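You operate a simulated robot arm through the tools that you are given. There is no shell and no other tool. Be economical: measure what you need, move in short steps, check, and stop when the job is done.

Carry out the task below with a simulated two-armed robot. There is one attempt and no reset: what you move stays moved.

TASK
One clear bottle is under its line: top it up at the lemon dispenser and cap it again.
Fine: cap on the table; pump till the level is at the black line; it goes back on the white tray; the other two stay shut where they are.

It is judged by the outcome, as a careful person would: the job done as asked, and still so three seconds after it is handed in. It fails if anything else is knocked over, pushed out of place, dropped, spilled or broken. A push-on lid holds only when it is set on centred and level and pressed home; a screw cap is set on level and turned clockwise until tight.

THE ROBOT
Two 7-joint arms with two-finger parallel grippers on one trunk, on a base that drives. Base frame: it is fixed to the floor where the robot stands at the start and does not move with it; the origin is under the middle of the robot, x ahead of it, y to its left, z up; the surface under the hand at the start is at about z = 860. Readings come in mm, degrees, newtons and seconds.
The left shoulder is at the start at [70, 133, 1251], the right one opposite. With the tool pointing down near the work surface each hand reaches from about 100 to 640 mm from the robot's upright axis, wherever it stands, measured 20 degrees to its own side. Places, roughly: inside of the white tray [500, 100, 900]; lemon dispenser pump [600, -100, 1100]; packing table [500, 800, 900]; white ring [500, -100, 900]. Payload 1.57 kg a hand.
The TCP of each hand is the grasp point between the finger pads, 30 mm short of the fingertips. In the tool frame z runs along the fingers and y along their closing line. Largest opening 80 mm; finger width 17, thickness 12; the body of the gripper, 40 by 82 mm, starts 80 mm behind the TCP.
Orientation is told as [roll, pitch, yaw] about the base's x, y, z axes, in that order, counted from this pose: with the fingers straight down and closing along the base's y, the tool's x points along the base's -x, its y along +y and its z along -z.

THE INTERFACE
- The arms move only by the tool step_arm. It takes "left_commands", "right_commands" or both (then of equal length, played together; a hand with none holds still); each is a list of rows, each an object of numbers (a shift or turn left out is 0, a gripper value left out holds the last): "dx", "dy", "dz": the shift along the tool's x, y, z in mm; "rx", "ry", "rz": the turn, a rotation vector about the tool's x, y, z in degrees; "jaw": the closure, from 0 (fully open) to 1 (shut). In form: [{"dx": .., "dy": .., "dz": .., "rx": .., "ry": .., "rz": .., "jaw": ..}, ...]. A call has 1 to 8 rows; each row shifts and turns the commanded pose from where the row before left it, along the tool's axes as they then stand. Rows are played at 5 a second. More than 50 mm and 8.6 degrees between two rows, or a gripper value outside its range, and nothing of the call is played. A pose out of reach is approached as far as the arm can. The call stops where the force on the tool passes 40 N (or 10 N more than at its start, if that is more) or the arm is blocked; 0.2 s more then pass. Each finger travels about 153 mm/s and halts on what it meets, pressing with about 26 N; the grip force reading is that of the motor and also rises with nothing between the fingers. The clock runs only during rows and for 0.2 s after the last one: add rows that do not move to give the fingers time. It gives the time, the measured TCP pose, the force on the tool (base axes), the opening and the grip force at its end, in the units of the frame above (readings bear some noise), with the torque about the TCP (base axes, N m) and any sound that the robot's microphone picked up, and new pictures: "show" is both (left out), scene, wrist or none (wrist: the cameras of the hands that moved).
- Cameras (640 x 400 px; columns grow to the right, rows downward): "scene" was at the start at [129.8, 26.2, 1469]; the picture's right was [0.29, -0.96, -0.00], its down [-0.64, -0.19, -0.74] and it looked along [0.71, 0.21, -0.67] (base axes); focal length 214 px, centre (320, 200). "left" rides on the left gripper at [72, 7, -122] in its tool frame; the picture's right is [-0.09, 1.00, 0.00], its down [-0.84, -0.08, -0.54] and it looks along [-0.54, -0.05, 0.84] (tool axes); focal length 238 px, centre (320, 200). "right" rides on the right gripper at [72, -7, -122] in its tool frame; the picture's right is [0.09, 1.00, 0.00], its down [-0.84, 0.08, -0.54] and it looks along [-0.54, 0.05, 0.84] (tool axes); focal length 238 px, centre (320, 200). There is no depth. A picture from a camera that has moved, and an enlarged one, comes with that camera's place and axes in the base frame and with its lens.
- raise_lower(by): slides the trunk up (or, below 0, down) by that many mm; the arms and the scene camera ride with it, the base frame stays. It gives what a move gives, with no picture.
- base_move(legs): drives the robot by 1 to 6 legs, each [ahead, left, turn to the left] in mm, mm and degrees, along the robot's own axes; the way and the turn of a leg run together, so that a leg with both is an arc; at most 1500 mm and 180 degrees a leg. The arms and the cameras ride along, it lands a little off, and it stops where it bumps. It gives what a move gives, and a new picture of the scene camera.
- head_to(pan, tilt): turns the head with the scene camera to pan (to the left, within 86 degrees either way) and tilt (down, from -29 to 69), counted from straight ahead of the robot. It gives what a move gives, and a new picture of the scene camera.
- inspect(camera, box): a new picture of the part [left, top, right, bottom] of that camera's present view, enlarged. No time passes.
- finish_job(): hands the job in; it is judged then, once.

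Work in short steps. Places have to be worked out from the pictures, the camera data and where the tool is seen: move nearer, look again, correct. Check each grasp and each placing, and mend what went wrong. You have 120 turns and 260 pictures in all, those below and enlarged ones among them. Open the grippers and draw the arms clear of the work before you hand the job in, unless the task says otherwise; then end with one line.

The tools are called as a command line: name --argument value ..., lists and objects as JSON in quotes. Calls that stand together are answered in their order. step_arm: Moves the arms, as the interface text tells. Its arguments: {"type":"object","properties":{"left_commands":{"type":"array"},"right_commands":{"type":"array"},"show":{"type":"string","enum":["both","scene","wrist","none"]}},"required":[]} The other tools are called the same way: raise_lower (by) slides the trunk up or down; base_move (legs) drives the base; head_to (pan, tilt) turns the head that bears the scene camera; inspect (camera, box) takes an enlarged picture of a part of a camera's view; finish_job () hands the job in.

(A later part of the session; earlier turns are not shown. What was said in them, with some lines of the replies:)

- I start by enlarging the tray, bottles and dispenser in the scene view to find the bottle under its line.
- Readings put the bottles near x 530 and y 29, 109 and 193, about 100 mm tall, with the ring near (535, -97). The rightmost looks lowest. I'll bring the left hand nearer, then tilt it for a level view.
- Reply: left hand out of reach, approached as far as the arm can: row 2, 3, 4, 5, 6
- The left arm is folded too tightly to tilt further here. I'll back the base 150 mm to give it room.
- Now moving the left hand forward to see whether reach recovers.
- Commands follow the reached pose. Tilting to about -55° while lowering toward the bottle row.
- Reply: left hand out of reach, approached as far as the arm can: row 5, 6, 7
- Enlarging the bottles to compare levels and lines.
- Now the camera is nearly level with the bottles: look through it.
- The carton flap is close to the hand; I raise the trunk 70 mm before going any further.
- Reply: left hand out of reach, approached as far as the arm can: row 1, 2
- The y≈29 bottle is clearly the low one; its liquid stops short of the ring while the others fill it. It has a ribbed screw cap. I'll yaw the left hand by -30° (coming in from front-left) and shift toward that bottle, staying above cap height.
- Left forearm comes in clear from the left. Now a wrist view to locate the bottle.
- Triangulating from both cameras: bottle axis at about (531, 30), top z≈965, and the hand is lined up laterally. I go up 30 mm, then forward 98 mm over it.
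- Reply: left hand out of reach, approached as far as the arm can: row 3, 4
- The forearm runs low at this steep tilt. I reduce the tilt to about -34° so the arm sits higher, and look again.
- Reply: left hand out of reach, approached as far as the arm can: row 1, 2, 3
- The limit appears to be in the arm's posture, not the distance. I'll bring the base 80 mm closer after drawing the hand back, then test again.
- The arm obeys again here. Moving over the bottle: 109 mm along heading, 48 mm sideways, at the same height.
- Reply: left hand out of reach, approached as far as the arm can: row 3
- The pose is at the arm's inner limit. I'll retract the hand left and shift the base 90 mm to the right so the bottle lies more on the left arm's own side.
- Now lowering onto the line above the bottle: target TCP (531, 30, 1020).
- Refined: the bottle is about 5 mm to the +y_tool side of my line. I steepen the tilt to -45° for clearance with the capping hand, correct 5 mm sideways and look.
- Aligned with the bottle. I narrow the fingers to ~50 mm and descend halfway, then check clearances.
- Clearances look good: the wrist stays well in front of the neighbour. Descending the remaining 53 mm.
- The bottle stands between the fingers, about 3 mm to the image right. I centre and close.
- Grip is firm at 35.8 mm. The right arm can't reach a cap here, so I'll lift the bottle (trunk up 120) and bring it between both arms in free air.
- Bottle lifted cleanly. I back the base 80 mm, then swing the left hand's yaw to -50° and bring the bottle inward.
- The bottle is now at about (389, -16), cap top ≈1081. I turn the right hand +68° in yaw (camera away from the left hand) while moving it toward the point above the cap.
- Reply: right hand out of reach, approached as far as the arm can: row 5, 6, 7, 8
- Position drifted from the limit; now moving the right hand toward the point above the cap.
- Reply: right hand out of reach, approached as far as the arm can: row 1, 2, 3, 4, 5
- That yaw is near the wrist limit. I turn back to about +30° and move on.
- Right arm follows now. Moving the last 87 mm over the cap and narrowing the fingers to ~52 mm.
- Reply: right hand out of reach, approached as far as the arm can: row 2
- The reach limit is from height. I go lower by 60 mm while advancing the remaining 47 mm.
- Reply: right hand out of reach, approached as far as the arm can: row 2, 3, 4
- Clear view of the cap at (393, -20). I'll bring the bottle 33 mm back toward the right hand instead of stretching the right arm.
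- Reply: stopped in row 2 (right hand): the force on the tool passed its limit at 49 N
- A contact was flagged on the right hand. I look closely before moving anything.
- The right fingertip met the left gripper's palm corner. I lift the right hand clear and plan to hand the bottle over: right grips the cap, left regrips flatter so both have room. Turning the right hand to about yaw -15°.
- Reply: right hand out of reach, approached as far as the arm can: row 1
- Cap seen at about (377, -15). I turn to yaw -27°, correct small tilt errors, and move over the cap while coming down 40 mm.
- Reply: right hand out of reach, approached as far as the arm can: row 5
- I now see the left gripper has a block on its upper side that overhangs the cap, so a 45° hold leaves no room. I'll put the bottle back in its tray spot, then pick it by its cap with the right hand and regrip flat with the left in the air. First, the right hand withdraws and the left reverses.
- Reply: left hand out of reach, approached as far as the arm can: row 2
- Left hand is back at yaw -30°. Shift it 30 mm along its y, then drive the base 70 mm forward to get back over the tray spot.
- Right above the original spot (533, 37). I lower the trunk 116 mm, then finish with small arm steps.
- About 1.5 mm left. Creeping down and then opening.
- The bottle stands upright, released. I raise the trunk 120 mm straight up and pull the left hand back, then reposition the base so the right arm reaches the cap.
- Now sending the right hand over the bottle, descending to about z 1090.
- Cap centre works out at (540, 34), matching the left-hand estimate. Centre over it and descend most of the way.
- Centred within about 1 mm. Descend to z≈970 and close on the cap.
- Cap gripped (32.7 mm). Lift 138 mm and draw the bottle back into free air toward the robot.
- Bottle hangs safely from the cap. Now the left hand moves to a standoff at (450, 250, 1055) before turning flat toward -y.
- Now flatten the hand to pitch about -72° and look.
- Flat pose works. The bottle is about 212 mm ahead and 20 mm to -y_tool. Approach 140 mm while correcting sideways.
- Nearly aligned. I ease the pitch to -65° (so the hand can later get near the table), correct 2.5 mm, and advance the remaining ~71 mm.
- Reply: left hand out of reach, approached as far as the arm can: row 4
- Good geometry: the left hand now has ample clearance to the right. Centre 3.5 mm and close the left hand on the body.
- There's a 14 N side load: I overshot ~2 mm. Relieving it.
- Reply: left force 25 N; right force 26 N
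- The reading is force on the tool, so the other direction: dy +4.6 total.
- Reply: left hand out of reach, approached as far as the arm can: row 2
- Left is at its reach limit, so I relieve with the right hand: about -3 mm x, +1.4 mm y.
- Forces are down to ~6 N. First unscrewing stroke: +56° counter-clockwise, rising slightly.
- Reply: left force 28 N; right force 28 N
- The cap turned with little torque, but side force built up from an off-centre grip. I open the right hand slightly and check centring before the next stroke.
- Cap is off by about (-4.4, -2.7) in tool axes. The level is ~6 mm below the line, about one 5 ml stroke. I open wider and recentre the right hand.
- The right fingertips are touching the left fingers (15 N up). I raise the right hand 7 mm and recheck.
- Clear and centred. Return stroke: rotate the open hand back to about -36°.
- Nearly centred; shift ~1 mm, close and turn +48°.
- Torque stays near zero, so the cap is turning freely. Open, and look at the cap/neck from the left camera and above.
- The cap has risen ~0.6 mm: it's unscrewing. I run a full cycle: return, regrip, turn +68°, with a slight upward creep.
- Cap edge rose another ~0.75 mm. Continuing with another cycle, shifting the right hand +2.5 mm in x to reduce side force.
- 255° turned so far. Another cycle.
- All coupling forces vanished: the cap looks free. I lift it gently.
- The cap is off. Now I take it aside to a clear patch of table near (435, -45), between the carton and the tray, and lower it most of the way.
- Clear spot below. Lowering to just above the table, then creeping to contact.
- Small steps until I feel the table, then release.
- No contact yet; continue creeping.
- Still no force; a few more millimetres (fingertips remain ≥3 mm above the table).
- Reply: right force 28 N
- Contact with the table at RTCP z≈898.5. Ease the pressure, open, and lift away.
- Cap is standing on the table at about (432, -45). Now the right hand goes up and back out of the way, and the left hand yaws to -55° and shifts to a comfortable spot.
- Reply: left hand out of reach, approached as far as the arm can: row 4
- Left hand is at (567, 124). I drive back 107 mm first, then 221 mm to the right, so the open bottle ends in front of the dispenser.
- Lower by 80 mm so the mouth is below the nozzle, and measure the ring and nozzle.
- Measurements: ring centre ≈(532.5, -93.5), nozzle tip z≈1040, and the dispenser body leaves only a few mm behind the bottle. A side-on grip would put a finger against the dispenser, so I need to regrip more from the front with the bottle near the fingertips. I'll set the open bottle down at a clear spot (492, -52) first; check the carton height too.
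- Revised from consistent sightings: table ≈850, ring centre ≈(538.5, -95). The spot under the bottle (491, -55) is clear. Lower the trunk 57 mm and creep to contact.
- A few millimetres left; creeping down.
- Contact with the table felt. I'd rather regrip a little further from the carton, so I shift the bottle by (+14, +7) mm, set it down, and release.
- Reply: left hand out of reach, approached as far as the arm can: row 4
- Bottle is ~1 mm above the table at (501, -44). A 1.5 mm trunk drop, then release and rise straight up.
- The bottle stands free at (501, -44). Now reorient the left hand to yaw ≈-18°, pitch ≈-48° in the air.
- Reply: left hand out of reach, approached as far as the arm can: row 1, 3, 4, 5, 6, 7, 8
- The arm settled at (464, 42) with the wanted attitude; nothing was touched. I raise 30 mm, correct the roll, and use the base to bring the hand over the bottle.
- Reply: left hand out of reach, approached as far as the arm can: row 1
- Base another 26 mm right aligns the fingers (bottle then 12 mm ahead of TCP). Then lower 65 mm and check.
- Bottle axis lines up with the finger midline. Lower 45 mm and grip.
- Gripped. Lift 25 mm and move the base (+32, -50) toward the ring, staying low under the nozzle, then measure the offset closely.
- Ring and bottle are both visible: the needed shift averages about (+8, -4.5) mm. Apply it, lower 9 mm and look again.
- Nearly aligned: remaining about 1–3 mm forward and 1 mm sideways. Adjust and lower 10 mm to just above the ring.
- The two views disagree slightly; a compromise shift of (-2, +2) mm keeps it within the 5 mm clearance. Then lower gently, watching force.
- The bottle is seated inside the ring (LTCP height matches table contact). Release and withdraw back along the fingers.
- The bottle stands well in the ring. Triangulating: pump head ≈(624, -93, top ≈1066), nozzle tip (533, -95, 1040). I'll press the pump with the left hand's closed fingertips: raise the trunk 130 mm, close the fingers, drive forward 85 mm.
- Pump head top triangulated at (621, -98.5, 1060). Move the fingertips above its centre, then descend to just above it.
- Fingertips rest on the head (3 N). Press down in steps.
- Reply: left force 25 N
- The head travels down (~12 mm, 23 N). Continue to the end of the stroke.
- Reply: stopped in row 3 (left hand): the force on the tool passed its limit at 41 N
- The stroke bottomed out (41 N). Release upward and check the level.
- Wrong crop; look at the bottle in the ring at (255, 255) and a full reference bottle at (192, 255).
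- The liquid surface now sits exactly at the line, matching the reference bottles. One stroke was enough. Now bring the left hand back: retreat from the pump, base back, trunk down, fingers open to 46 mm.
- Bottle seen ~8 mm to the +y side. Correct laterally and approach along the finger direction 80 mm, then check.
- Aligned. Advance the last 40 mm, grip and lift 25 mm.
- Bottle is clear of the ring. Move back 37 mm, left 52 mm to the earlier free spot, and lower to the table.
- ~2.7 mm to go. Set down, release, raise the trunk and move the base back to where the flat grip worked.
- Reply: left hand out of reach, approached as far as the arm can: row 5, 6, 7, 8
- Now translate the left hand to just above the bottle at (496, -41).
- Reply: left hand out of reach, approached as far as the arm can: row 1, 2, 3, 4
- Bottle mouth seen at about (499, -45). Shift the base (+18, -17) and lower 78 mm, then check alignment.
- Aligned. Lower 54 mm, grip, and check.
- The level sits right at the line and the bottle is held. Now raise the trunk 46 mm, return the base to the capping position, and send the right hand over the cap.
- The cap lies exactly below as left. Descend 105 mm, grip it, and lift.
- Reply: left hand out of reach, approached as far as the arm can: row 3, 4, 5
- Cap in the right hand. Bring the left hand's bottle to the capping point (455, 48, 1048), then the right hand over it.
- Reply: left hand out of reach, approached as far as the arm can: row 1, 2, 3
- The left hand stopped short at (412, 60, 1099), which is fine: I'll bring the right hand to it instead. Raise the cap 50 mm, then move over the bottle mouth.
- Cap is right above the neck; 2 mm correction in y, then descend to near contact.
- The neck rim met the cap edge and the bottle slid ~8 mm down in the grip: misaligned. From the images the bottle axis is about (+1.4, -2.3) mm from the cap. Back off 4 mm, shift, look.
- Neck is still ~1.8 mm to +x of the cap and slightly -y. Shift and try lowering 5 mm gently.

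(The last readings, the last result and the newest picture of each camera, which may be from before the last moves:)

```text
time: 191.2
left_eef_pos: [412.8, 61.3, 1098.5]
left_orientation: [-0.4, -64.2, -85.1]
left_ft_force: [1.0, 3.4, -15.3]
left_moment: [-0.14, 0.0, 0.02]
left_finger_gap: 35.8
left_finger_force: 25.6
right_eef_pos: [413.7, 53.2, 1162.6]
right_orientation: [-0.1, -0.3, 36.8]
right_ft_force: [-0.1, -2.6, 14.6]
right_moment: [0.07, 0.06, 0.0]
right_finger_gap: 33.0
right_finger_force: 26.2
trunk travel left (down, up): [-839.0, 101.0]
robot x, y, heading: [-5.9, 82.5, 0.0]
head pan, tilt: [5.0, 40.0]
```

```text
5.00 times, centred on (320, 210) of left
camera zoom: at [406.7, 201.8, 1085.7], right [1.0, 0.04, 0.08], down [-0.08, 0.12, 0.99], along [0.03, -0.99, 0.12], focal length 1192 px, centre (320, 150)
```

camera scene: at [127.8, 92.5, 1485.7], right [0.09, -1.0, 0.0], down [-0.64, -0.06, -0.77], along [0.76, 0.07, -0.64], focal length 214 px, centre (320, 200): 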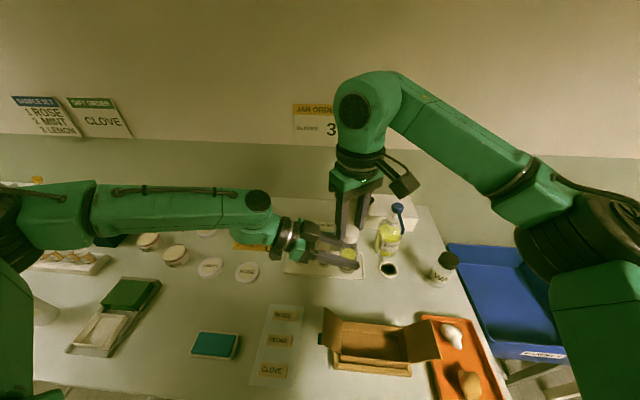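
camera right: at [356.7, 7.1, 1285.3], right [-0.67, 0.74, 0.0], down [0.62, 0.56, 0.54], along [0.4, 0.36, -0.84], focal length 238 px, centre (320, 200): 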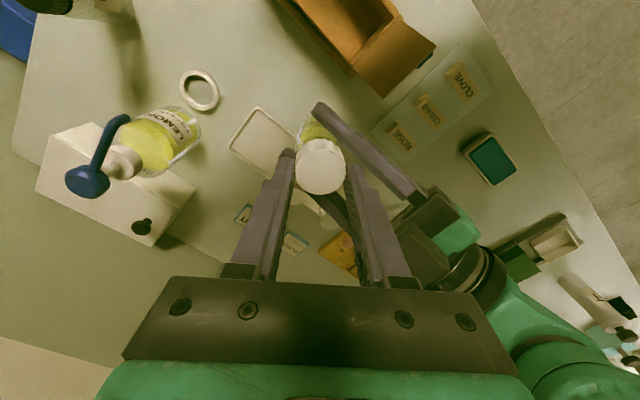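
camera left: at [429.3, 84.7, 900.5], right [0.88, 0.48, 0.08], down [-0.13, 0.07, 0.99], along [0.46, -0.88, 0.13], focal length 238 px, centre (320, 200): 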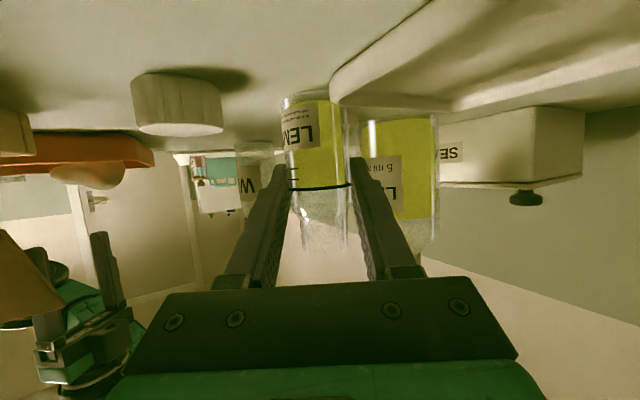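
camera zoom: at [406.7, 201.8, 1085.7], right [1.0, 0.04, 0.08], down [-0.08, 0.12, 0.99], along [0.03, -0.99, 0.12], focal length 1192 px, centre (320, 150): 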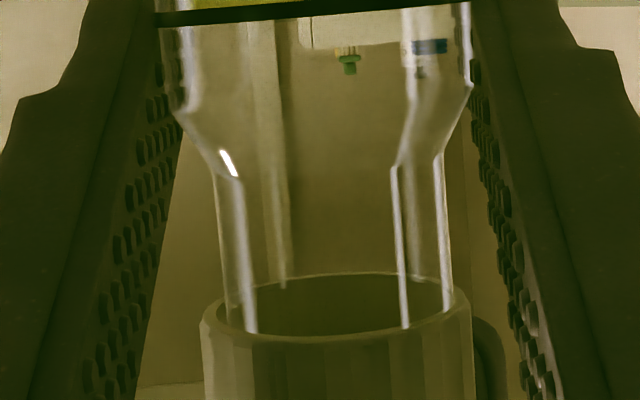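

Contact moments show the neck now sits toward (-x, +y): I overshot in y. The best offset interpolates to RTCP−LTCP ≈ (+0.6, -5). Lift 2 mm, shift back, and lower again.

step_arm --right_commands '[{"dz": -3}, {"dx": -1.56, "dy": 2.58}, {"dz": 2}, {"dz": 2}, {"dz": 1.5}, {}]' --show "none"

inspect --camera "left" --box '[272, 170, 368, 250]'

```text
time: 192.6
left_eef_pos: [411.8, 59.7, 1099.1]
left_orientation: [-0.3, -64.2, -85.2]
left_ft_force: [1.4, 1.6, -15.3]
left_moment: [0.25, 0.21, 0.02]
left_finger_gap: 36.0
left_finger_force: 26.1
right_eef_pos: [414.3, 56.2, 1159.7]
right_orientation: [-0.1, -0.1, 36.8]
right_ft_force: [-2.1, -0.2, 13.6]
right_moment: [-0.23, -0.06, -0.03]
right_finger_gap: 33.0
right_finger_force: 26.1
trunk travel left (down, up): [-839.0, 101.0]
robot x, y, heading: [-8.6, 84.6, 0.0]
head pan, tilt: [5.0, 40.0]
```

```text
5.00 times, centred on (320, 210) of left
camera zoom: at [406.9, 201.5, 1086.3], right [1.0, 0.04, 0.08], down [-0.09, 0.12, 0.99], along [0.03, -0.99, 0.12], focal length 1192 px, centre (320, 150)
```

zoom: 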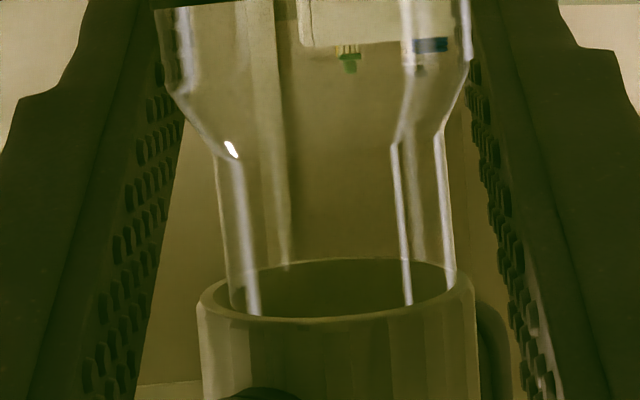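

The bottle is sliding in the grip, so I must not push hard. Best estimate from the contact moments: shift (+0.15, -1.5). Lift, shift and probe with only ~1 mm of contact.

step_arm --right_commands '[{"dz": -3.5}, {"dx": 0.78, "dy": -1.29}, {"dz": 1}, {"dz": 1}, {}]' --show "none"

step_arm --right_commands '[{"dz": 0.8}, {}]' --show "none"

step_arm --right_commands '[{"dz": 0.8}, {}]' --show "none"

inspect --camera "left" --box '[272, 180, 368, 250]'

```text
time: 193.8
left_eef_pos: [411.7, 60.1, 1100.4]
left_orientation: [-0.1, -64.2, -85.2]
left_ft_force: [0.8, 0.0, -1.1]
left_moment: [0.04, 0.0, 0.03]
left_finger_gap: 35.8
left_finger_force: 25.4
right_eef_pos: [413.7, 53.5, 1161.7]
right_orientation: [-0.1, -0.1, 36.8]
right_ft_force: [-0.7, 0.8, 1.2]
right_moment: [0.01, -0.01, -0.02]
right_finger_gap: 32.5
right_finger_force: 26.3
trunk travel left (down, up): [-839.0, 101.0]
robot x, y, heading: [-5.7, 80.9, 0.2]
head pan, tilt: [5.0, 40.0]
```

```text
time: 194.4
left_eef_pos: [413.3, 60.9, 1099.5]
left_orientation: [-0.1, -64.2, -85.1]
left_ft_force: [2.7, -0.3, -5.8]
left_moment: [-0.03, 0.16, 0.01]
left_finger_gap: 35.4
left_finger_force: 25.7
right_eef_pos: [414.6, 54.5, 1159.8]
right_orientation: [-0.1, 0.0, 36.8]
right_ft_force: [-2.8, -0.1, 5.7]
right_moment: [0.03, 0.06, -0.01]
right_finger_gap: 32.7
right_finger_force: 25.8
trunk travel left (down, up): [-839.0, 101.0]
robot x, y, heading: [-3.8, 81.5, -0.1]
head pan, tilt: [5.0, 40.0]
```

```text
time: 195.0
left_eef_pos: [412.1, 60.2, 1099.3]
left_orientation: [0.0, -64.3, -85.5]
left_ft_force: [-1.2, -0.8, -1.0]
left_moment: [0.01, -0.03, -0.03]
left_finger_gap: 35.7
left_finger_force: 26.1
right_eef_pos: [414.6, 53.9, 1159.6]
right_orientation: [0.0, -0.1, 36.8]
right_ft_force: [0.7, 1.2, -1.3]
right_moment: [-0.03, -0.03, -0.05]
right_finger_gap: 32.4
right_finger_force: 26.2
trunk travel left (down, up): [-839.0, 101.0]
robot x, y, heading: [-5.2, 82.2, 0.3]
head pan, tilt: [5.0, 40.0]
```

```text
5.71 times, centred on (320, 215) of left
camera zoom: at [407.2, 201.2, 1087.0], right [1.0, 0.04, 0.08], down [-0.09, 0.12, 0.99], along [0.03, -0.99, 0.12], focal length 1362 px, centre (320, 114)
```

zoom: 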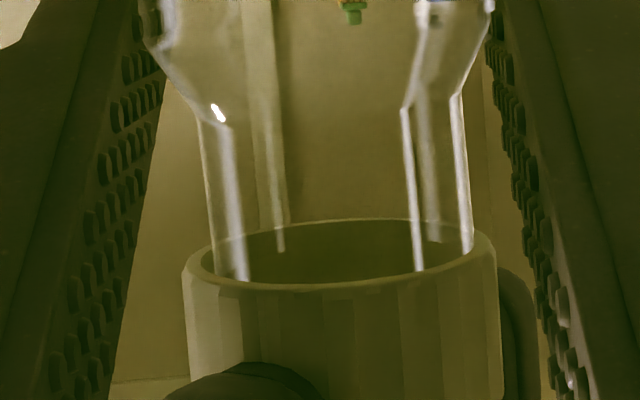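

It dropped in: force went to zero. Lower 6 mm over the neck, then turn clockwise with slight descent.

step_arm --right_commands '[{"dz": 2}, {"dz": 2}, {"dz": 2}, {}]' --show "none"

step_arm --right_commands '[{"dz": 1}, {"dz": 1}, {}]' --show "none"

inspect --camera "left" --box '[256, 150, 416, 250]'

```text
time: 196.0
left_eef_pos: [412.6, 60.4, 1100.0]
left_orientation: [-0.2, -64.2, -85.2]
left_ft_force: [-2.3, -1.6, -2.5]
left_moment: [0.04, -0.01, -0.01]
left_finger_gap: 35.8
left_finger_force: 25.9
right_eef_pos: [414.5, 54.6, 1153.5]
right_orientation: [-0.2, -0.2, 36.9]
right_ft_force: [2.4, 1.2, 1.7]
right_moment: [0.04, -0.13, 0.03]
right_finger_gap: 32.7
right_finger_force: 26.5
trunk travel left (down, up): [-839.0, 101.0]
robot x, y, heading: [-10.2, 82.6, 0.2]
head pan, tilt: [5.0, 40.0]
```

```text
time: 196.8
left_eef_pos: [413.2, 59.8, 1100.1]
left_orientation: [-0.1, -64.3, -85.4]
left_ft_force: [-1.8, -0.1, -1.4]
left_moment: [0.03, -0.01, -0.01]
left_finger_gap: 35.7
left_finger_force: 25.7
right_eef_pos: [415.4, 53.0, 1152.1]
right_orientation: [-0.1, -0.2, 36.8]
right_ft_force: [1.1, -0.5, 0.5]
right_moment: [0.02, -0.06, -0.01]
right_finger_gap: 32.9
right_finger_force: 26.7
trunk travel left (down, up): [-839.0, 101.0]
robot x, y, heading: [-8.9, 79.9, -0.1]
head pan, tilt: [5.0, 40.0]
```

```text
4.00 times, centred on (336, 200) of left
camera zoom: at [407.3, 201.5, 1086.7], right [1.0, 0.04, 0.08], down [-0.09, 0.12, 0.99], along [0.03, -0.99, 0.12], focal length 953 px, centre (256, 200)
```

zoom: 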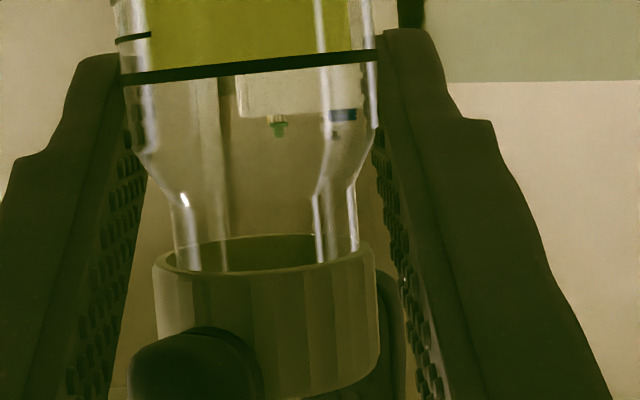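

Cap slides freely over the neck. Lower 3 mm more to the thread, then first clockwise stroke (68°).

step_arm --right_commands '[{"dz": 1}, {"dz": 1}, {"dz": 1}, {"rz": 8.5}, {"rz": 8.5, "dz": 0.1}, {"rz": 8.5, "dz": 0.1}, {"rz": 8.5, "dz": 0.1}, {"rz": 8.5, "dz": 0.1}]' --show "none"

step_arm --right_commands '[{"rz": 8.5, "dz": 0.1}, {"rz": 8.5, "dz": 0.1}, {"rz": 8.5, "dz": 0.1}, {}]' --show "none"

inspect --camera "left" --box '[256, 150, 416, 250]'

```text
time: 198.6
left_eef_pos: [413.0, 60.1, 1098.2]
left_orientation: [-0.3, -64.1, -85.2]
left_ft_force: [-8.0, 12.0, 0.4]
left_moment: [-0.28, -0.14, -0.04]
left_finger_gap: 35.8
left_finger_force: 26.0
right_eef_pos: [414.4, 54.7, 1147.7]
right_orientation: [-0.1, -0.1, -6.0]
right_ft_force: [9.4, -11.9, -2.5]
right_moment: [-0.33, -0.28, 0.01]
right_finger_gap: 32.6
right_finger_force: 25.5
trunk travel left (down, up): [-839.0, 101.0]
robot x, y, heading: [-7.3, 81.6, 0.0]
head pan, tilt: [5.0, 40.0]
```

```text
time: 199.6
left_eef_pos: [413.2, 60.4, 1099.6]
left_orientation: [-0.2, -64.1, -85.4]
left_ft_force: [-9.2, 15.6, -1.2]
left_moment: [-0.06, -0.06, -0.06]
left_finger_gap: 35.8
left_finger_force: 25.7
right_eef_pos: [413.0, 54.4, 1148.0]
right_orientation: [0.1, -0.2, -31.2]
right_ft_force: [9.4, -15.7, -0.1]
right_moment: [-0.63, -0.42, 0.02]
right_finger_gap: 33.0
right_finger_force: 25.3
trunk travel left (down, up): [-839.0, 101.0]
robot x, y, heading: [-5.8, 81.1, 0.1]
head pan, tilt: [5.0, 40.0]
```

```text
4.00 times, centred on (336, 200) of left
camera zoom: at [407.1, 201.5, 1086.5], right [1.0, 0.04, 0.08], down [-0.09, 0.12, 0.99], along [0.03, -0.99, 0.12], focal length 953 px, centre (256, 200)
```

zoom: 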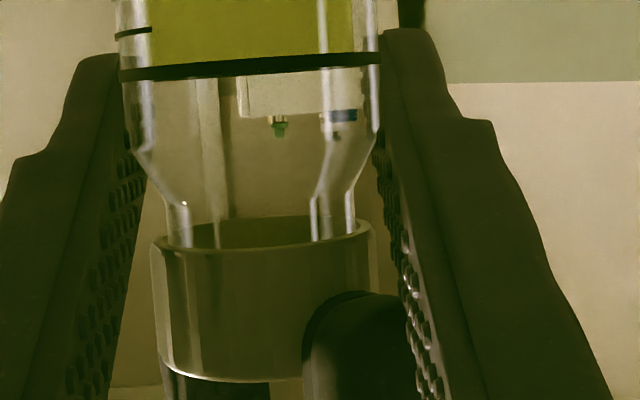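

Cap is engaging (no vertical load, rim descending). Two more regrip cycles, recentring by (+2, -3) mm and gripping 3 mm higher.

step_arm --right_commands '[{"jaw": 0.45}, {"dx": -3.3, "dy": -1.5, "dz": -3}, {"rz": -8.5}, {"rz": -8.5}, {"rz": -8.5}, {"rz": -8.5}, {"rz": -8.5}, {"rz": -8.5}]' --show "none"

step_arm --right_commands '[{"rz": -8.5}, {"rz": -8.5}, {"jaw": 1}, {}, {"rz": 8.5}, {"rz": 8.5, "dz": 0.1}, {"rz": 8.5, "dz": 0.1}, {"rz": 8.5, "dz": 0.1}]' --show "none"

step_arm --right_commands '[{"rz": 8.5, "dz": 0.1}, {"rz": 8.5, "dz": 0.1}, {"rz": 8.5, "dz": 0.1}, {"rz": 8.5, "dz": 0.1}, {}]' --show "none"

inspect --camera "left" --box '[256, 150, 416, 250]'

```text
time: 201.4
left_eef_pos: [414.3, 60.6, 1099.1]
left_orientation: [-0.1, -64.2, -85.5]
left_ft_force: [0.1, -2.3, -1.2]
left_moment: [0.06, -0.01, 0.03]
left_finger_gap: 35.7
left_finger_force: 26.3
right_eef_pos: [417.5, 51.3, 1151.7]
right_orientation: [0.0, -0.1, 20.0]
right_ft_force: [-0.9, 3.1, -0.3]
right_moment: [0.07, 0.02, -0.05]
right_finger_gap: 46.5
right_finger_force: 0.9
trunk travel left (down, up): [-839.0, 101.0]
robot x, y, heading: [-6.0, 83.9, 0.2]
head pan, tilt: [5.0, 40.0]
```

```text
time: 203.2
left_eef_pos: [415.3, 60.1, 1099.1]
left_orientation: [0.2, -64.3, -85.4]
left_ft_force: [20.8, -8.2, -2.1]
left_moment: [0.21, -0.03, 0.16]
left_finger_gap: 35.6
left_finger_force: 25.5
right_eef_pos: [414.4, 51.9, 1151.1]
right_orientation: [0.1, 0.2, 2.8]
right_ft_force: [-21.2, 8.1, 0.1]
right_moment: [0.23, 1.11, 0.02]
right_finger_gap: 32.8
right_finger_force: 26.4
trunk travel left (down, up): [-839.0, 101.0]
robot x, y, heading: [-6.1, 85.0, 0.2]
head pan, tilt: [5.0, 40.0]
```

```text
time: 204.4
left_eef_pos: [413.7, 60.2, 1099.5]
left_orientation: [0.1, -64.3, -85.3]
left_ft_force: [22.1, -1.2, -2.5]
left_moment: [0.0, 0.14, 0.2]
left_finger_gap: 36.0
left_finger_force: 25.9
right_eef_pos: [415.5, 51.0, 1150.9]
right_orientation: [-0.1, 0.2, -31.2]
right_ft_force: [-22.0, 1.2, 0.5]
right_moment: [0.14, 0.96, 0.01]
right_finger_gap: 32.9
right_finger_force: 26.0
trunk travel left (down, up): [-839.0, 101.0]
robot x, y, heading: [-9.8, 80.5, -0.0]
head pan, tilt: [5.0, 40.0]
```

```text
4.00 times, centred on (336, 200) of left
camera zoom: at [407.8, 201.8, 1086.7], right [1.0, 0.04, 0.08], down [-0.09, 0.12, 0.99], along [0.03, -0.99, 0.12], focal length 953 px, centre (256, 200)
```

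zoom: 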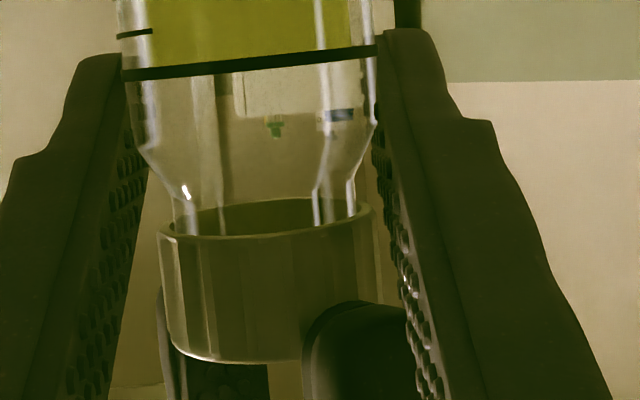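

Threading on well (rim 2 mm further down). Two more cycles, recentring by -3.5 mm in x.

step_arm --right_commands '[{"jaw": 0.45}, {"dx": 2.6, "dy": -1.5}, {"rz": -8.5}, {"rz": -8.5}, {"rz": -8.5}, {"rz": -8.5}, {"rz": -8.5}, {"rz": -8.5}]' --show "none"

step_arm --right_commands '[{"rz": -8.5}, {"rz": -8.5}, {"jaw": 1}, {}, {"rz": 8.5}, {"rz": 8.5, "dz": 0.1}, {"rz": 8.5, "dz": 0.1}, {"rz": 8.5, "dz": 0.1}]' --show "none"

step_arm --right_commands '[{"rz": 8.5, "dz": 0.1}, {"rz": 8.5, "dz": 0.1}, {"rz": 8.5, "dz": 0.1}, {"rz": 8.5, "dz": 0.1}, {}]' --show "none"

step_arm --right_commands '[{"jaw": 0.45}, {}, {"rz": -8.5}, {"rz": -8.5}, {"rz": -8.5}, {"rz": -8.5}, {"rz": -8.5}, {"rz": -8.5}]' --show "none"

step_arm --right_commands '[{"rz": -8.5}, {"rz": -8.5}, {"jaw": 1}, {}, {"rz": 8.5}, {"rz": 8.5, "dz": 0.1}, {"rz": 8.5, "dz": 0.1}, {"rz": 8.5, "dz": 0.1}]' --show "none"

step_arm --right_commands '[{"rz": 8.5, "dz": 0.1}, {"rz": 8.5, "dz": 0.1}, {"rz": 8.5, "dz": 0.1}, {"rz": 8.5, "dz": 0.1}, {}]' --show "none"

inspect --camera "left" --box '[256, 150, 416, 250]'

```text
time: 206.2
left_eef_pos: [411.8, 61.6, 1100.0]
left_orientation: [0.0, -64.4, -85.4]
left_ft_force: [-0.1, -0.5, -1.4]
left_moment: [0.0, -0.02, -0.01]
left_finger_gap: 35.6
left_finger_force: 25.6
right_eef_pos: [414.4, 50.9, 1149.7]
right_orientation: [-0.1, -0.1, 20.0]
right_ft_force: [0.3, -0.3, 0.1]
right_moment: [0.04, -0.02, 0.02]
right_finger_gap: 43.8
right_finger_force: 0.1
trunk travel left (down, up): [-839.0, 101.0]
robot x, y, heading: [-5.4, 80.7, 0.2]
head pan, tilt: [5.0, 40.0]
```

```text
time: 208.0
left_eef_pos: [413.3, 60.3, 1099.6]
left_orientation: [-0.2, -64.2, -85.3]
left_ft_force: [-2.9, 4.6, -1.4]
left_moment: [-0.11, -0.19, -0.06]
left_finger_gap: 35.7
left_finger_force: 26.6
right_eef_pos: [413.4, 51.5, 1150.3]
right_orientation: [0.0, -0.1, 2.7]
right_ft_force: [3.5, -5.5, -0.8]
right_moment: [-0.15, 0.04, 0.01]
right_finger_gap: 34.1
right_finger_force: 25.5
trunk travel left (down, up): [-839.0, 101.0]
robot x, y, heading: [-6.7, 79.9, 0.2]
head pan, tilt: [5.0, 40.0]
```

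```text
time: 209.2
left_eef_pos: [414.1, 61.8, 1099.1]
left_orientation: [-0.1, -64.3, -85.3]
left_ft_force: [3.6, 5.5, -1.3]
left_moment: [-0.27, -0.08, -0.02]
left_finger_gap: 35.5
left_finger_force: 25.2
right_eef_pos: [413.7, 51.8, 1149.4]
right_orientation: [0.0, -0.1, -31.4]
right_ft_force: [-2.8, -4.5, -0.4]
right_moment: [-0.02, 0.29, 0.01]
right_finger_gap: 34.5
right_finger_force: 25.8
trunk travel left (down, up): [-839.0, 101.0]
robot x, y, heading: [-6.8, 83.5, 0.0]
head pan, tilt: [5.0, 40.0]
```

```text
time: 211.0
left_eef_pos: [413.0, 61.8, 1101.1]
left_orientation: [-0.1, -64.3, -85.3]
left_ft_force: [0.5, -0.4, -0.7]
left_moment: [0.01, -0.01, 0.04]
left_finger_gap: 35.6
left_finger_force: 25.9
right_eef_pos: [413.4, 51.3, 1149.8]
right_orientation: [-0.1, -0.1, 20.0]
right_ft_force: [-0.2, 0.0, -0.3]
right_moment: [-0.03, 0.01, -0.02]
right_finger_gap: 44.0
right_finger_force: 0.1
trunk travel left (down, up): [-839.0, 101.0]
robot x, y, heading: [-6.7, 79.0, -0.1]
head pan, tilt: [5.0, 40.0]
```

```text
time: 212.8
left_eef_pos: [412.5, 61.9, 1099.7]
left_orientation: [0.1, -64.3, -85.5]
left_ft_force: [5.6, -7.5, -2.3]
left_moment: [0.16, -0.28, 0.0]
left_finger_gap: 35.6
left_finger_force: 26.3
right_eef_pos: [413.3, 50.6, 1148.9]
right_orientation: [0.0, -0.2, 2.7]
right_ft_force: [-4.7, 8.2, 1.7]
right_moment: [0.23, 0.51, 0.02]
right_finger_gap: 33.2
right_finger_force: 26.3
trunk travel left (down, up): [-839.0, 101.0]
robot x, y, heading: [-6.7, 84.5, 0.2]
head pan, tilt: [5.0, 40.0]
```

```text
time: 214.0
left_eef_pos: [413.1, 60.6, 1097.5]
left_orientation: [-0.1, -64.3, -85.3]
left_ft_force: [7.4, -3.1, -2.7]
left_moment: [-0.07, -0.22, 0.02]
left_finger_gap: 35.8
left_finger_force: 25.4
right_eef_pos: [413.2, 50.7, 1149.1]
right_orientation: [0.0, -0.1, -31.4]
right_ft_force: [-6.4, 2.0, 0.3]
right_moment: [0.23, 0.56, 0.01]
right_finger_gap: 33.0
right_finger_force: 26.3
trunk travel left (down, up): [-839.0, 101.0]
robot x, y, heading: [-5.6, 83.4, 0.0]
head pan, tilt: [5.0, 40.0]
```

```text
4.00 times, centred on (336, 200) of left
camera zoom: at [407.4, 201.6, 1086.7], right [1.0, 0.04, 0.08], down [-0.09, 0.12, 0.99], along [0.03, -0.99, 0.12], focal length 953 px, centre (256, 200)
```

zoom: 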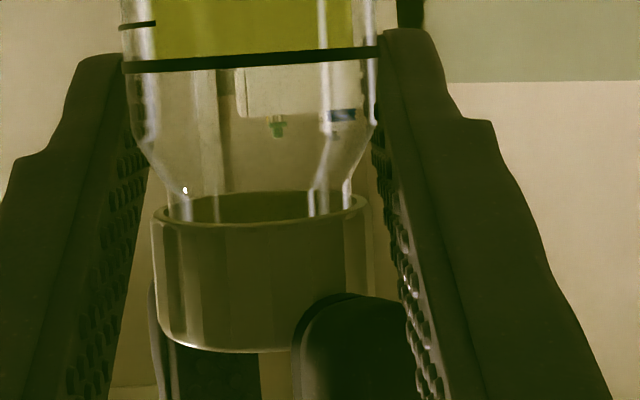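

Rim is level, about 120° from tight. Two more cycles; the right hand keeps its grip at the end.

step_arm --right_commands '[{"jaw": 0.45}, {}, {"rz": -8.5}, {"rz": -8.5}, {"rz": -8.5}, {"rz": -8.5}, {"rz": -8.5}, {"rz": -8.5}]' --show "none"

step_arm --right_commands '[{"rz": -8.5}, {"rz": -8.5}, {"jaw": 1}, {}, {"rz": 8.5}, {"rz": 8.5, "dz": 0.1}, {"rz": 8.5, "dz": 0.1}, {"rz": 8.5, "dz": 0.1}]' --show "none"

step_arm --right_commands '[{"rz": 8.5, "dz": 0.1}, {"rz": 8.5, "dz": 0.1}, {"rz": 8.5, "dz": 0.1}, {"rz": 8.5, "dz": 0.1}, {}]' --show "none"

step_arm --right_commands '[{"jaw": 0.45}, {}, {"rz": -8.5}, {"rz": -8.5}, {"rz": -8.5}, {"rz": -8.5}, {"rz": -8.5}, {"rz": -8.5}]' --show "none"

step_arm --right_commands '[{"rz": -8.5}, {"rz": -8.5}, {"jaw": 1}, {}, {"rz": 8.5}, {"rz": 8.5, "dz": 0.1}, {"rz": 8.5, "dz": 0.1}, {"rz": 8.5, "dz": 0.1}]' --show "none"

step_arm --right_commands '[{"rz": 8.5}, {"rz": 8.5}, {"rz": 8.5}, {"rz": 8.5}, {}]' --show "none"

inspect --camera "left" --box '[256, 150, 416, 250]'

```text
time: 215.8
left_eef_pos: [412.8, 60.6, 1099.1]
left_orientation: [-0.2, -64.4, -85.3]
left_ft_force: [-1.1, 0.4, -0.9]
left_moment: [0.01, 0.03, 0.01]
left_finger_gap: 35.6
left_finger_force: 26.1
right_eef_pos: [412.7, 52.0, 1149.0]
right_orientation: [0.0, -0.1, 19.9]
right_ft_force: [-0.1, -0.4, 0.2]
right_moment: [0.01, -0.02, 0.0]
right_finger_gap: 44.0
right_finger_force: 0.2
trunk travel left (down, up): [-839.0, 101.0]
robot x, y, heading: [-7.3, 81.5, -0.1]
head pan, tilt: [5.0, 40.0]
```

```text
time: 217.6
left_eef_pos: [413.0, 61.7, 1099.0]
left_orientation: [-0.2, -64.2, -85.3]
left_ft_force: [-0.6, 0.0, -1.3]
left_moment: [0.0, -0.06, -0.32]
left_finger_gap: 35.7
left_finger_force: 26.3
right_eef_pos: [412.5, 50.4, 1148.9]
right_orientation: [-0.1, -0.1, 2.8]
right_ft_force: [-0.4, 0.1, 0.6]
right_moment: [-0.01, 0.07, 0.35]
right_finger_gap: 33.9
right_finger_force: 26.0
trunk travel left (down, up): [-839.0, 101.0]
robot x, y, heading: [-5.2, 85.6, 0.0]
head pan, tilt: [5.0, 40.0]
```

```text
time: 218.8
left_eef_pos: [413.1, 61.4, 1099.2]
left_orientation: [-0.1, -64.4, -85.4]
left_ft_force: [-2.3, -1.0, -1.3]
left_moment: [-0.02, -0.1, -0.34]
left_finger_gap: 38.3
left_finger_force: 26.4
right_eef_pos: [413.7, 51.3, 1148.1]
right_orientation: [0.0, -0.1, -31.3]
right_ft_force: [1.8, 0.2, 0.5]
right_moment: [0.07, -0.04, 0.33]
right_finger_gap: 32.7
right_finger_force: 25.7
trunk travel left (down, up): [-839.0, 101.0]
robot x, y, heading: [-8.4, 83.8, -0.0]
head pan, tilt: [5.0, 40.0]
```

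```text
time: 220.6
left_eef_pos: [413.1, 59.5, 1100.0]
left_orientation: [-0.1, -64.3, -85.3]
left_ft_force: [-0.5, -0.1, -1.1]
left_moment: [0.02, -0.01, -0.02]
left_finger_gap: 38.3
left_finger_force: 25.9
right_eef_pos: [413.4, 51.0, 1149.5]
right_orientation: [0.0, -0.1, 20.0]
right_ft_force: [0.3, 0.1, 0.1]
right_moment: [-0.02, -0.02, 0.01]
right_finger_gap: 43.8
right_finger_force: 0.1
trunk travel left (down, up): [-839.0, 101.0]
robot x, y, heading: [-8.5, 86.8, 0.1]
head pan, tilt: [5.0, 40.0]
```

```text
time: 222.4
left_eef_pos: [412.0, 59.7, 1100.1]
left_orientation: [-0.2, -64.2, -85.3]
left_ft_force: [1.6, 1.8, -0.4]
left_moment: [-0.12, -0.17, -0.24]
left_finger_gap: 35.6
left_finger_force: 26.1
right_eef_pos: [412.9, 50.8, 1148.2]
right_orientation: [-0.1, -0.2, 2.5]
right_ft_force: [-0.2, -2.4, -1.2]
right_moment: [0.02, 0.16, 0.29]
right_finger_gap: 34.4
right_finger_force: 25.6
trunk travel left (down, up): [-839.0, 101.0]
robot x, y, heading: [-8.0, 79.6, 0.2]
head pan, tilt: [5.0, 40.0]
```

```text
time: 223.6
left_eef_pos: [413.2, 60.0, 1100.0]
left_orientation: [-0.1, -64.3, -85.2]
left_ft_force: [-1.1, -0.6, -0.7]
left_moment: [-0.07, -0.05, -0.34]
left_finger_gap: 38.4
left_finger_force: 26.1
right_eef_pos: [413.8, 51.7, 1147.3]
right_orientation: [0.1, 0.0, -31.4]
right_ft_force: [2.0, 1.1, -0.3]
right_moment: [0.03, -0.04, 0.34]
right_finger_gap: 32.8
right_finger_force: 26.4
trunk travel left (down, up): [-839.0, 101.0]
robot x, y, heading: [-7.2, 83.8, -0.0]
head pan, tilt: [5.0, 40.0]
```

```text
4.00 times, centred on (336, 200) of left
camera zoom: at [407.1, 201.4, 1086.7], right [1.0, 0.04, 0.08], down [-0.09, 0.12, 0.99], along [0.03, -0.99, 0.12], focal length 953 px, centre (256, 200)
```

zoom: 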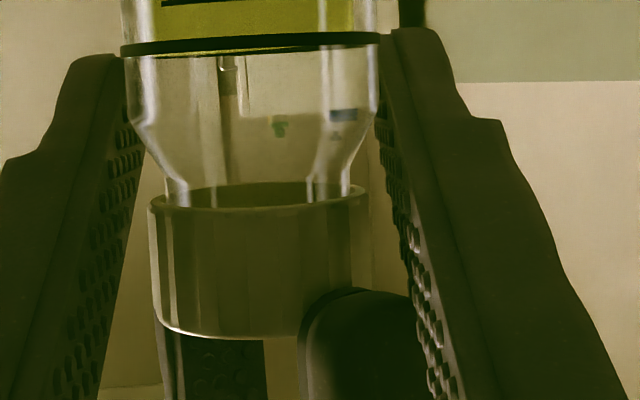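

Torque rose to 0.34 N·m with the bottle slipping in the left grip: the cap is tight and level. Release the left hand, withdraw it, and carry the bottle by its cap toward the tray.

step_arm --left_commands '[{"jaw": 0.45}, {"jaw": 0.3}, {}, {"dz": -30}, {"dz": -40}, {"dz": -45}, {"dz": -45}, {"dz": -45}]' --show "none"

step_arm --right_commands '[{"dx": -39, "dy": 17.2, "dz": 12}, {"dx": -39, "dy": 17.2, "dz": 12}, {"dx": -39.3, "dy": 17.3, "dz": 12}, {}]' --show "both"

inspect --camera "scene" --box '[270, 180, 430, 280]'

```text
time: 225.4
left_eef_pos: [395.5, 247.6, 1190.9]
left_orientation: [-0.3, -64.8, -85.4]
left_ft_force: [0.3, 0.0, -0.2]
left_moment: [-0.02, -0.01, 0.01]
left_finger_gap: 55.9
left_finger_force: 0.1
right_eef_pos: [413.5, 53.5, 1149.3]
right_orientation: [0.0, -0.1, -31.2]
right_ft_force: [0.3, -0.1, -0.7]
right_moment: [0.02, 0.03, -0.03]
right_finger_gap: 32.8
right_finger_force: 26.2
trunk travel left (down, up): [-839.0, 101.0]
robot x, y, heading: [-6.8, 80.7, 0.2]
head pan, tilt: [5.0, 40.0]
```

```text
time: 226.4
left_eef_pos: [397.1, 245.0, 1189.7]
left_orientation: [-0.4, -64.6, -85.4]
left_ft_force: [0.4, -0.3, 0.5]
left_moment: [0.01, 0.03, -0.02]
left_finger_gap: 55.9
left_finger_force: 0.1
right_eef_pos: [544.2, 32.8, 1113.6]
right_orientation: [0.0, -0.1, -31.1]
right_ft_force: [0.6, 0.2, -0.7]
right_moment: [0.0, 0.01, -0.03]
right_finger_gap: 32.8
right_finger_force: 25.6
trunk travel left (down, up): [-839.0, 101.0]
robot x, y, heading: [-8.2, 80.0, -0.2]
head pan, tilt: [5.0, 40.0]
camera scene: at [127.2, 92.2, 1485.7], right [0.09, -1.0, 0.0], down [-0.64, -0.06, -0.77], along [0.76, 0.07, -0.64], focal length 214 px, centre (320, 200)
camera right: at [475.7, 64.9, 1235.2], right [0.44, 0.9, 0.0], down [0.75, -0.37, 0.54], along [0.49, -0.24, -0.84], focal length 238 px, centre (320, 200)
```

scene: 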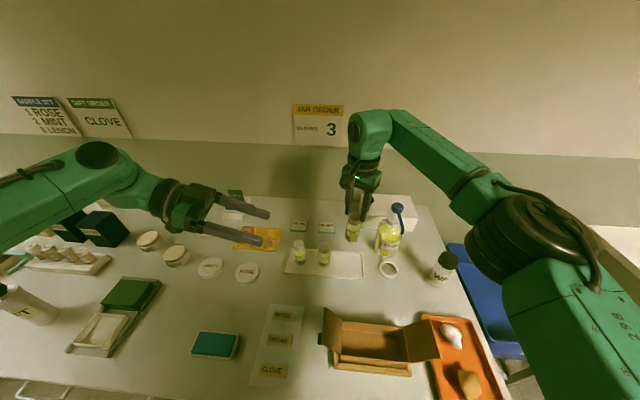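
right: 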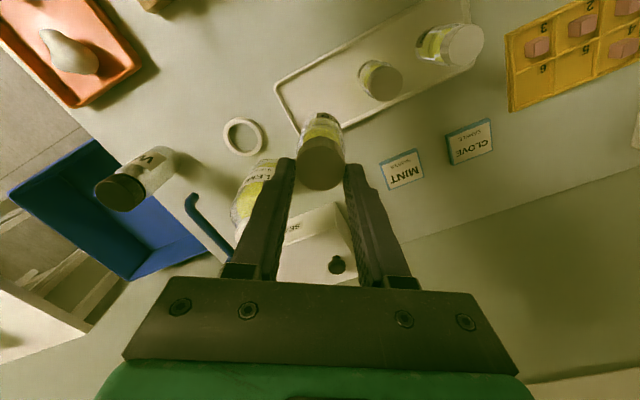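

```text
4.00 times, centred on (350, 230) of scene
camera zoom: at [127.2, 92.2, 1485.7], right [0.09, -1.0, 0.0], down [-0.64, -0.06, -0.77], along [0.76, 0.07, -0.64], focal length 858 px, centre (200, 80)
```

zoom: 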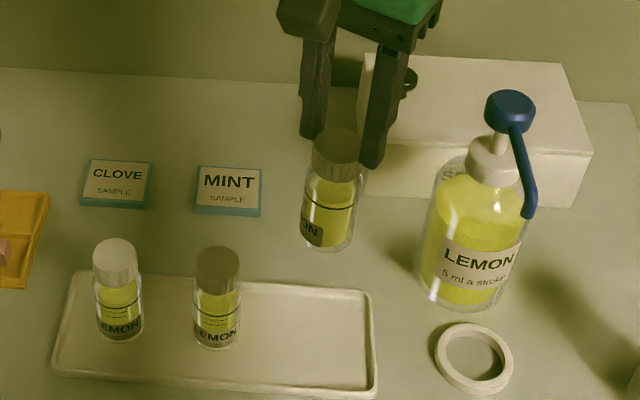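

Bottle hangs upright with all in place. Lower it over its tray spot and creep to contact.

step_arm --right_commands '[{"dx": 2.6, "dy": -0.4}, {"dz": 45}, {"dz": 45}, {"dz": 33}, {}]' --show "none"

step_arm --right_commands '[{"dz": 3}, {"dz": 2}, {}]' --show "none"

step_arm --right_commands '[{"dz": 1.5}, {"dz": 1.5}, {}]' --show "none"

inspect --camera "scene" --box '[278, 210, 398, 285]'

```text
time: 227.6
left_eef_pos: [396.3, 245.0, 1190.5]
left_orientation: [-0.3, -64.7, -85.2]
left_ft_force: [1.0, -0.2, 0.7]
left_moment: [0.0, -0.01, 0.0]
left_finger_gap: 56.1
left_finger_force: 0.0
right_eef_pos: [537.8, 34.1, 990.4]
right_orientation: [0.1, -0.1, -31.2]
right_ft_force: [0.6, 0.0, -0.9]
right_moment: [0.0, 0.01, -0.02]
right_finger_gap: 32.9
right_finger_force: 26.2
trunk travel left (down, up): [-839.0, 101.0]
robot x, y, heading: [-5.9, 85.7, -0.0]
head pan, tilt: [5.0, 40.0]
```

```text
time: 228.4
left_eef_pos: [396.9, 244.3, 1190.6]
left_orientation: [-0.3, -64.8, -85.3]
left_ft_force: [-1.0, -0.3, 0.1]
left_moment: [0.02, 0.02, -0.02]
left_finger_gap: 55.9
left_finger_force: 0.0
right_eef_pos: [537.5, 35.2, 984.3]
right_orientation: [0.1, -0.1, -31.3]
right_ft_force: [-0.1, -0.7, -0.7]
right_moment: [0.03, 0.01, -0.01]
right_finger_gap: 32.6
right_finger_force: 26.3
trunk travel left (down, up): [-839.0, 101.0]
robot x, y, heading: [-8.0, 84.8, -0.0]
head pan, tilt: [5.0, 40.0]
```

```text
time: 229.2
left_eef_pos: [396.1, 244.7, 1189.4]
left_orientation: [-0.2, -64.7, -85.4]
left_ft_force: [0.7, 0.4, 0.0]
left_moment: [-0.03, -0.04, -0.02]
left_finger_gap: 56.0
left_finger_force: 0.1
right_eef_pos: [537.5, 35.5, 983.0]
right_orientation: [0.0, -0.2, -31.2]
right_ft_force: [1.7, -0.5, 4.3]
right_moment: [-0.08, -0.03, -0.01]
right_finger_gap: 32.6
right_finger_force: 26.0
trunk travel left (down, up): [-839.0, 101.0]
robot x, y, heading: [-10.0, 81.9, 0.3]
head pan, tilt: [5.0, 40.0]
```

```text
5.33 times, centred on (338, 248) of scene
camera zoom: at [126.7, 92.4, 1485.9], right [0.09, -1.0, 0.0], down [-0.64, -0.06, -0.77], along [0.76, 0.07, -0.64], focal length 1144 px, centre (224, -53)
```

zoom: 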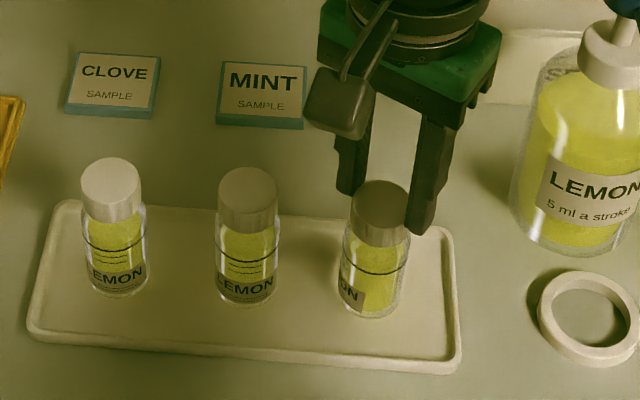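

Contact at 4 N, standing on the tray in its old spot with the level at the line. Release the cap and rise clear.

step_arm --right_commands '[{}, {"jaw": 0.5}, {"jaw": 0.38}, {}, {"dz": -15}, {"dz": -40}, {"dz": -45}, {"dz": -45}]' --show "both"

inspect --camera "scene" --box '[278, 210, 398, 285]'

```text
time: 231.0
left_eef_pos: [396.6, 245.5, 1190.4]
left_orientation: [-0.2, -64.7, -85.3]
left_ft_force: [-0.4, 1.2, -0.6]
left_moment: [-0.01, 0.0, -0.01]
left_finger_gap: 56.0
left_finger_force: 0.0
right_eef_pos: [534.9, 36.6, 1127.4]
right_orientation: [0.1, -0.2, -31.2]
right_ft_force: [0.4, 0.0, -0.3]
right_moment: [-0.02, 0.0, -0.01]
right_finger_gap: 49.5
right_finger_force: 0.1
trunk travel left (down, up): [-839.0, 101.0]
robot x, y, heading: [-7.1, 81.4, 0.0]
head pan, tilt: [5.0, 40.0]
camera scene: at [126.2, 93.1, 1485.8], right [0.09, -1.0, 0.0], down [-0.64, -0.06, -0.77], along [0.76, 0.07, -0.64], focal length 214 px, centre (320, 200)
camera right: at [468.2, 67.8, 1249.2], right [0.44, 0.9, 0.0], down [0.75, -0.37, 0.54], along [0.49, -0.24, -0.84], focal length 238 px, centre (320, 200)
```

scene: 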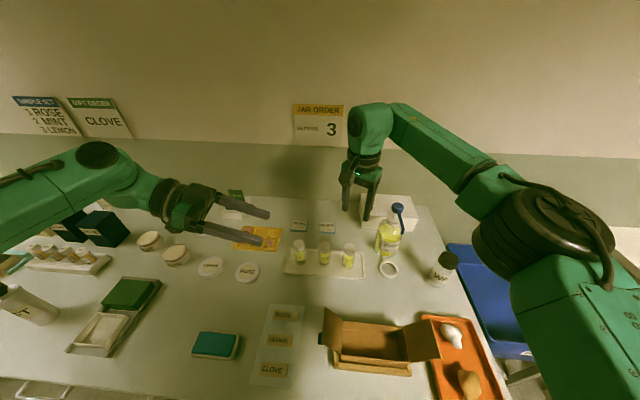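
right: 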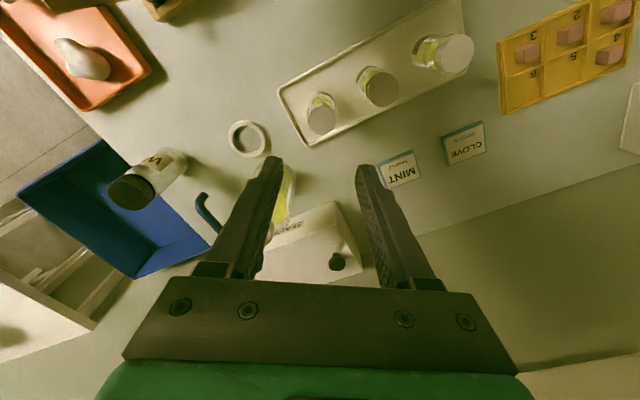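

```text
5.33 times, centred on (338, 248) of scene
camera zoom: at [126.2, 93.1, 1485.8], right [0.09, -1.0, 0.0], down [-0.64, -0.06, -0.77], along [0.76, 0.07, -0.64], focal length 1144 px, centre (224, -53)
```

zoom: 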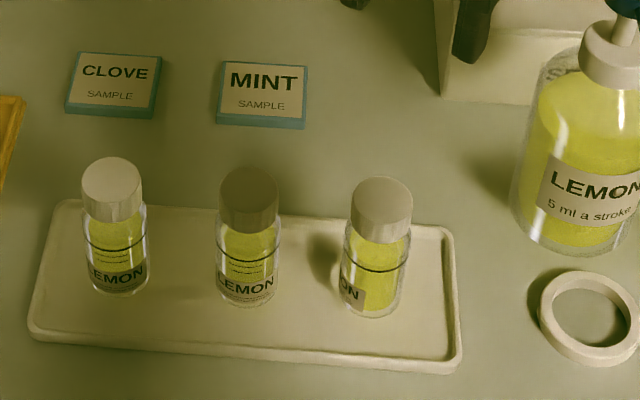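

The bottle stands upright on the tray, capped level and filled to its line; nothing else has moved. I draw the right hand back clear of the work.

step_arm --right_commands '[{"dx": 35, "dz": -10}, {"dx": 40, "dy": -15}, {"dx": 40, "dy": -15}, {"dx": 30, "dy": -30}, {}]' --show "scene"

```text
time: 232.2
left_eef_pos: [396.4, 245.2, 1189.8]
left_orientation: [-0.3, -64.7, -85.3]
left_ft_force: [0.4, -0.4, -0.1]
left_moment: [0.02, -0.05, -0.03]
left_finger_gap: 56.3
left_finger_force: 0.1
right_eef_pos: [380.7, 58.2, 1136.3]
right_orientation: [0.1, -0.1, -31.2]
right_ft_force: [-0.4, -0.2, -0.4]
right_moment: [0.03, -0.01, 0.04]
right_finger_gap: 49.8
right_finger_force: 0.1
trunk travel left (down, up): [-839.0, 101.0]
robot x, y, heading: [-10.0, 86.1, 0.3]
head pan, tilt: [5.0, 40.0]
camera scene: at [127.4, 92.5, 1485.7], right [0.09, -1.0, 0.0], down [-0.64, -0.06, -0.77], along [0.76, 0.07, -0.64], focal length 214 px, centre (320, 200)
```

scene: 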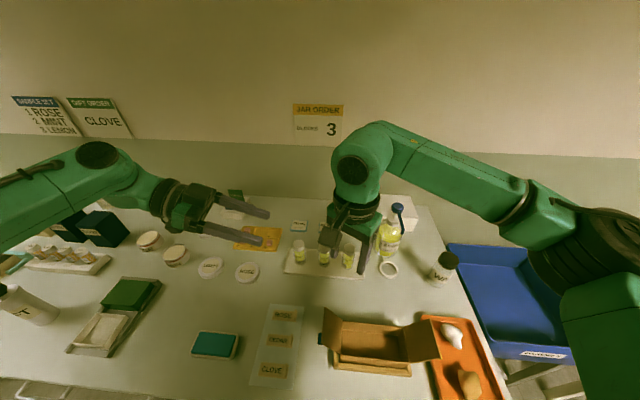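

A pale patch shows near the carton; one quick check before handing in.

inspect --camera "scene" --box '[320, 270, 480, 370]'

```text
4.00 times, centred on (400, 320) of scene
camera zoom: at [127.4, 92.5, 1485.7], right [0.09, -1.0, 0.0], down [-0.64, -0.06, -0.77], along [0.76, 0.07, -0.64], focal length 858 px, centre (0, -280)
5 turns are left
```

zoom: 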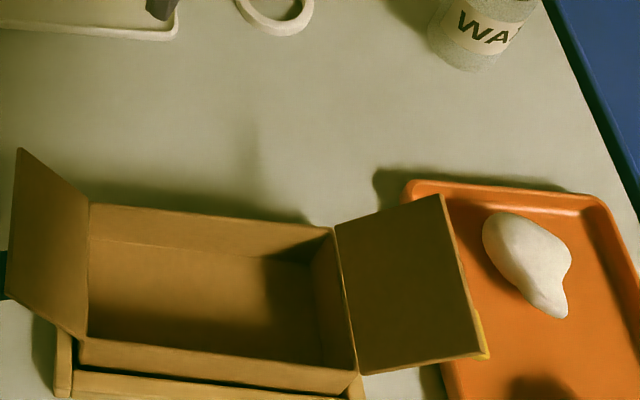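

Just lit table; everything is in order. Handing in.

finish_job

```text
The job is handed in.
```

The low lemon bottle is filled to its black line with one pump stroke. Its cap is screwed on tight and level, and it is back in its spot on the white tray; the other two bottles stayed shut and in place.
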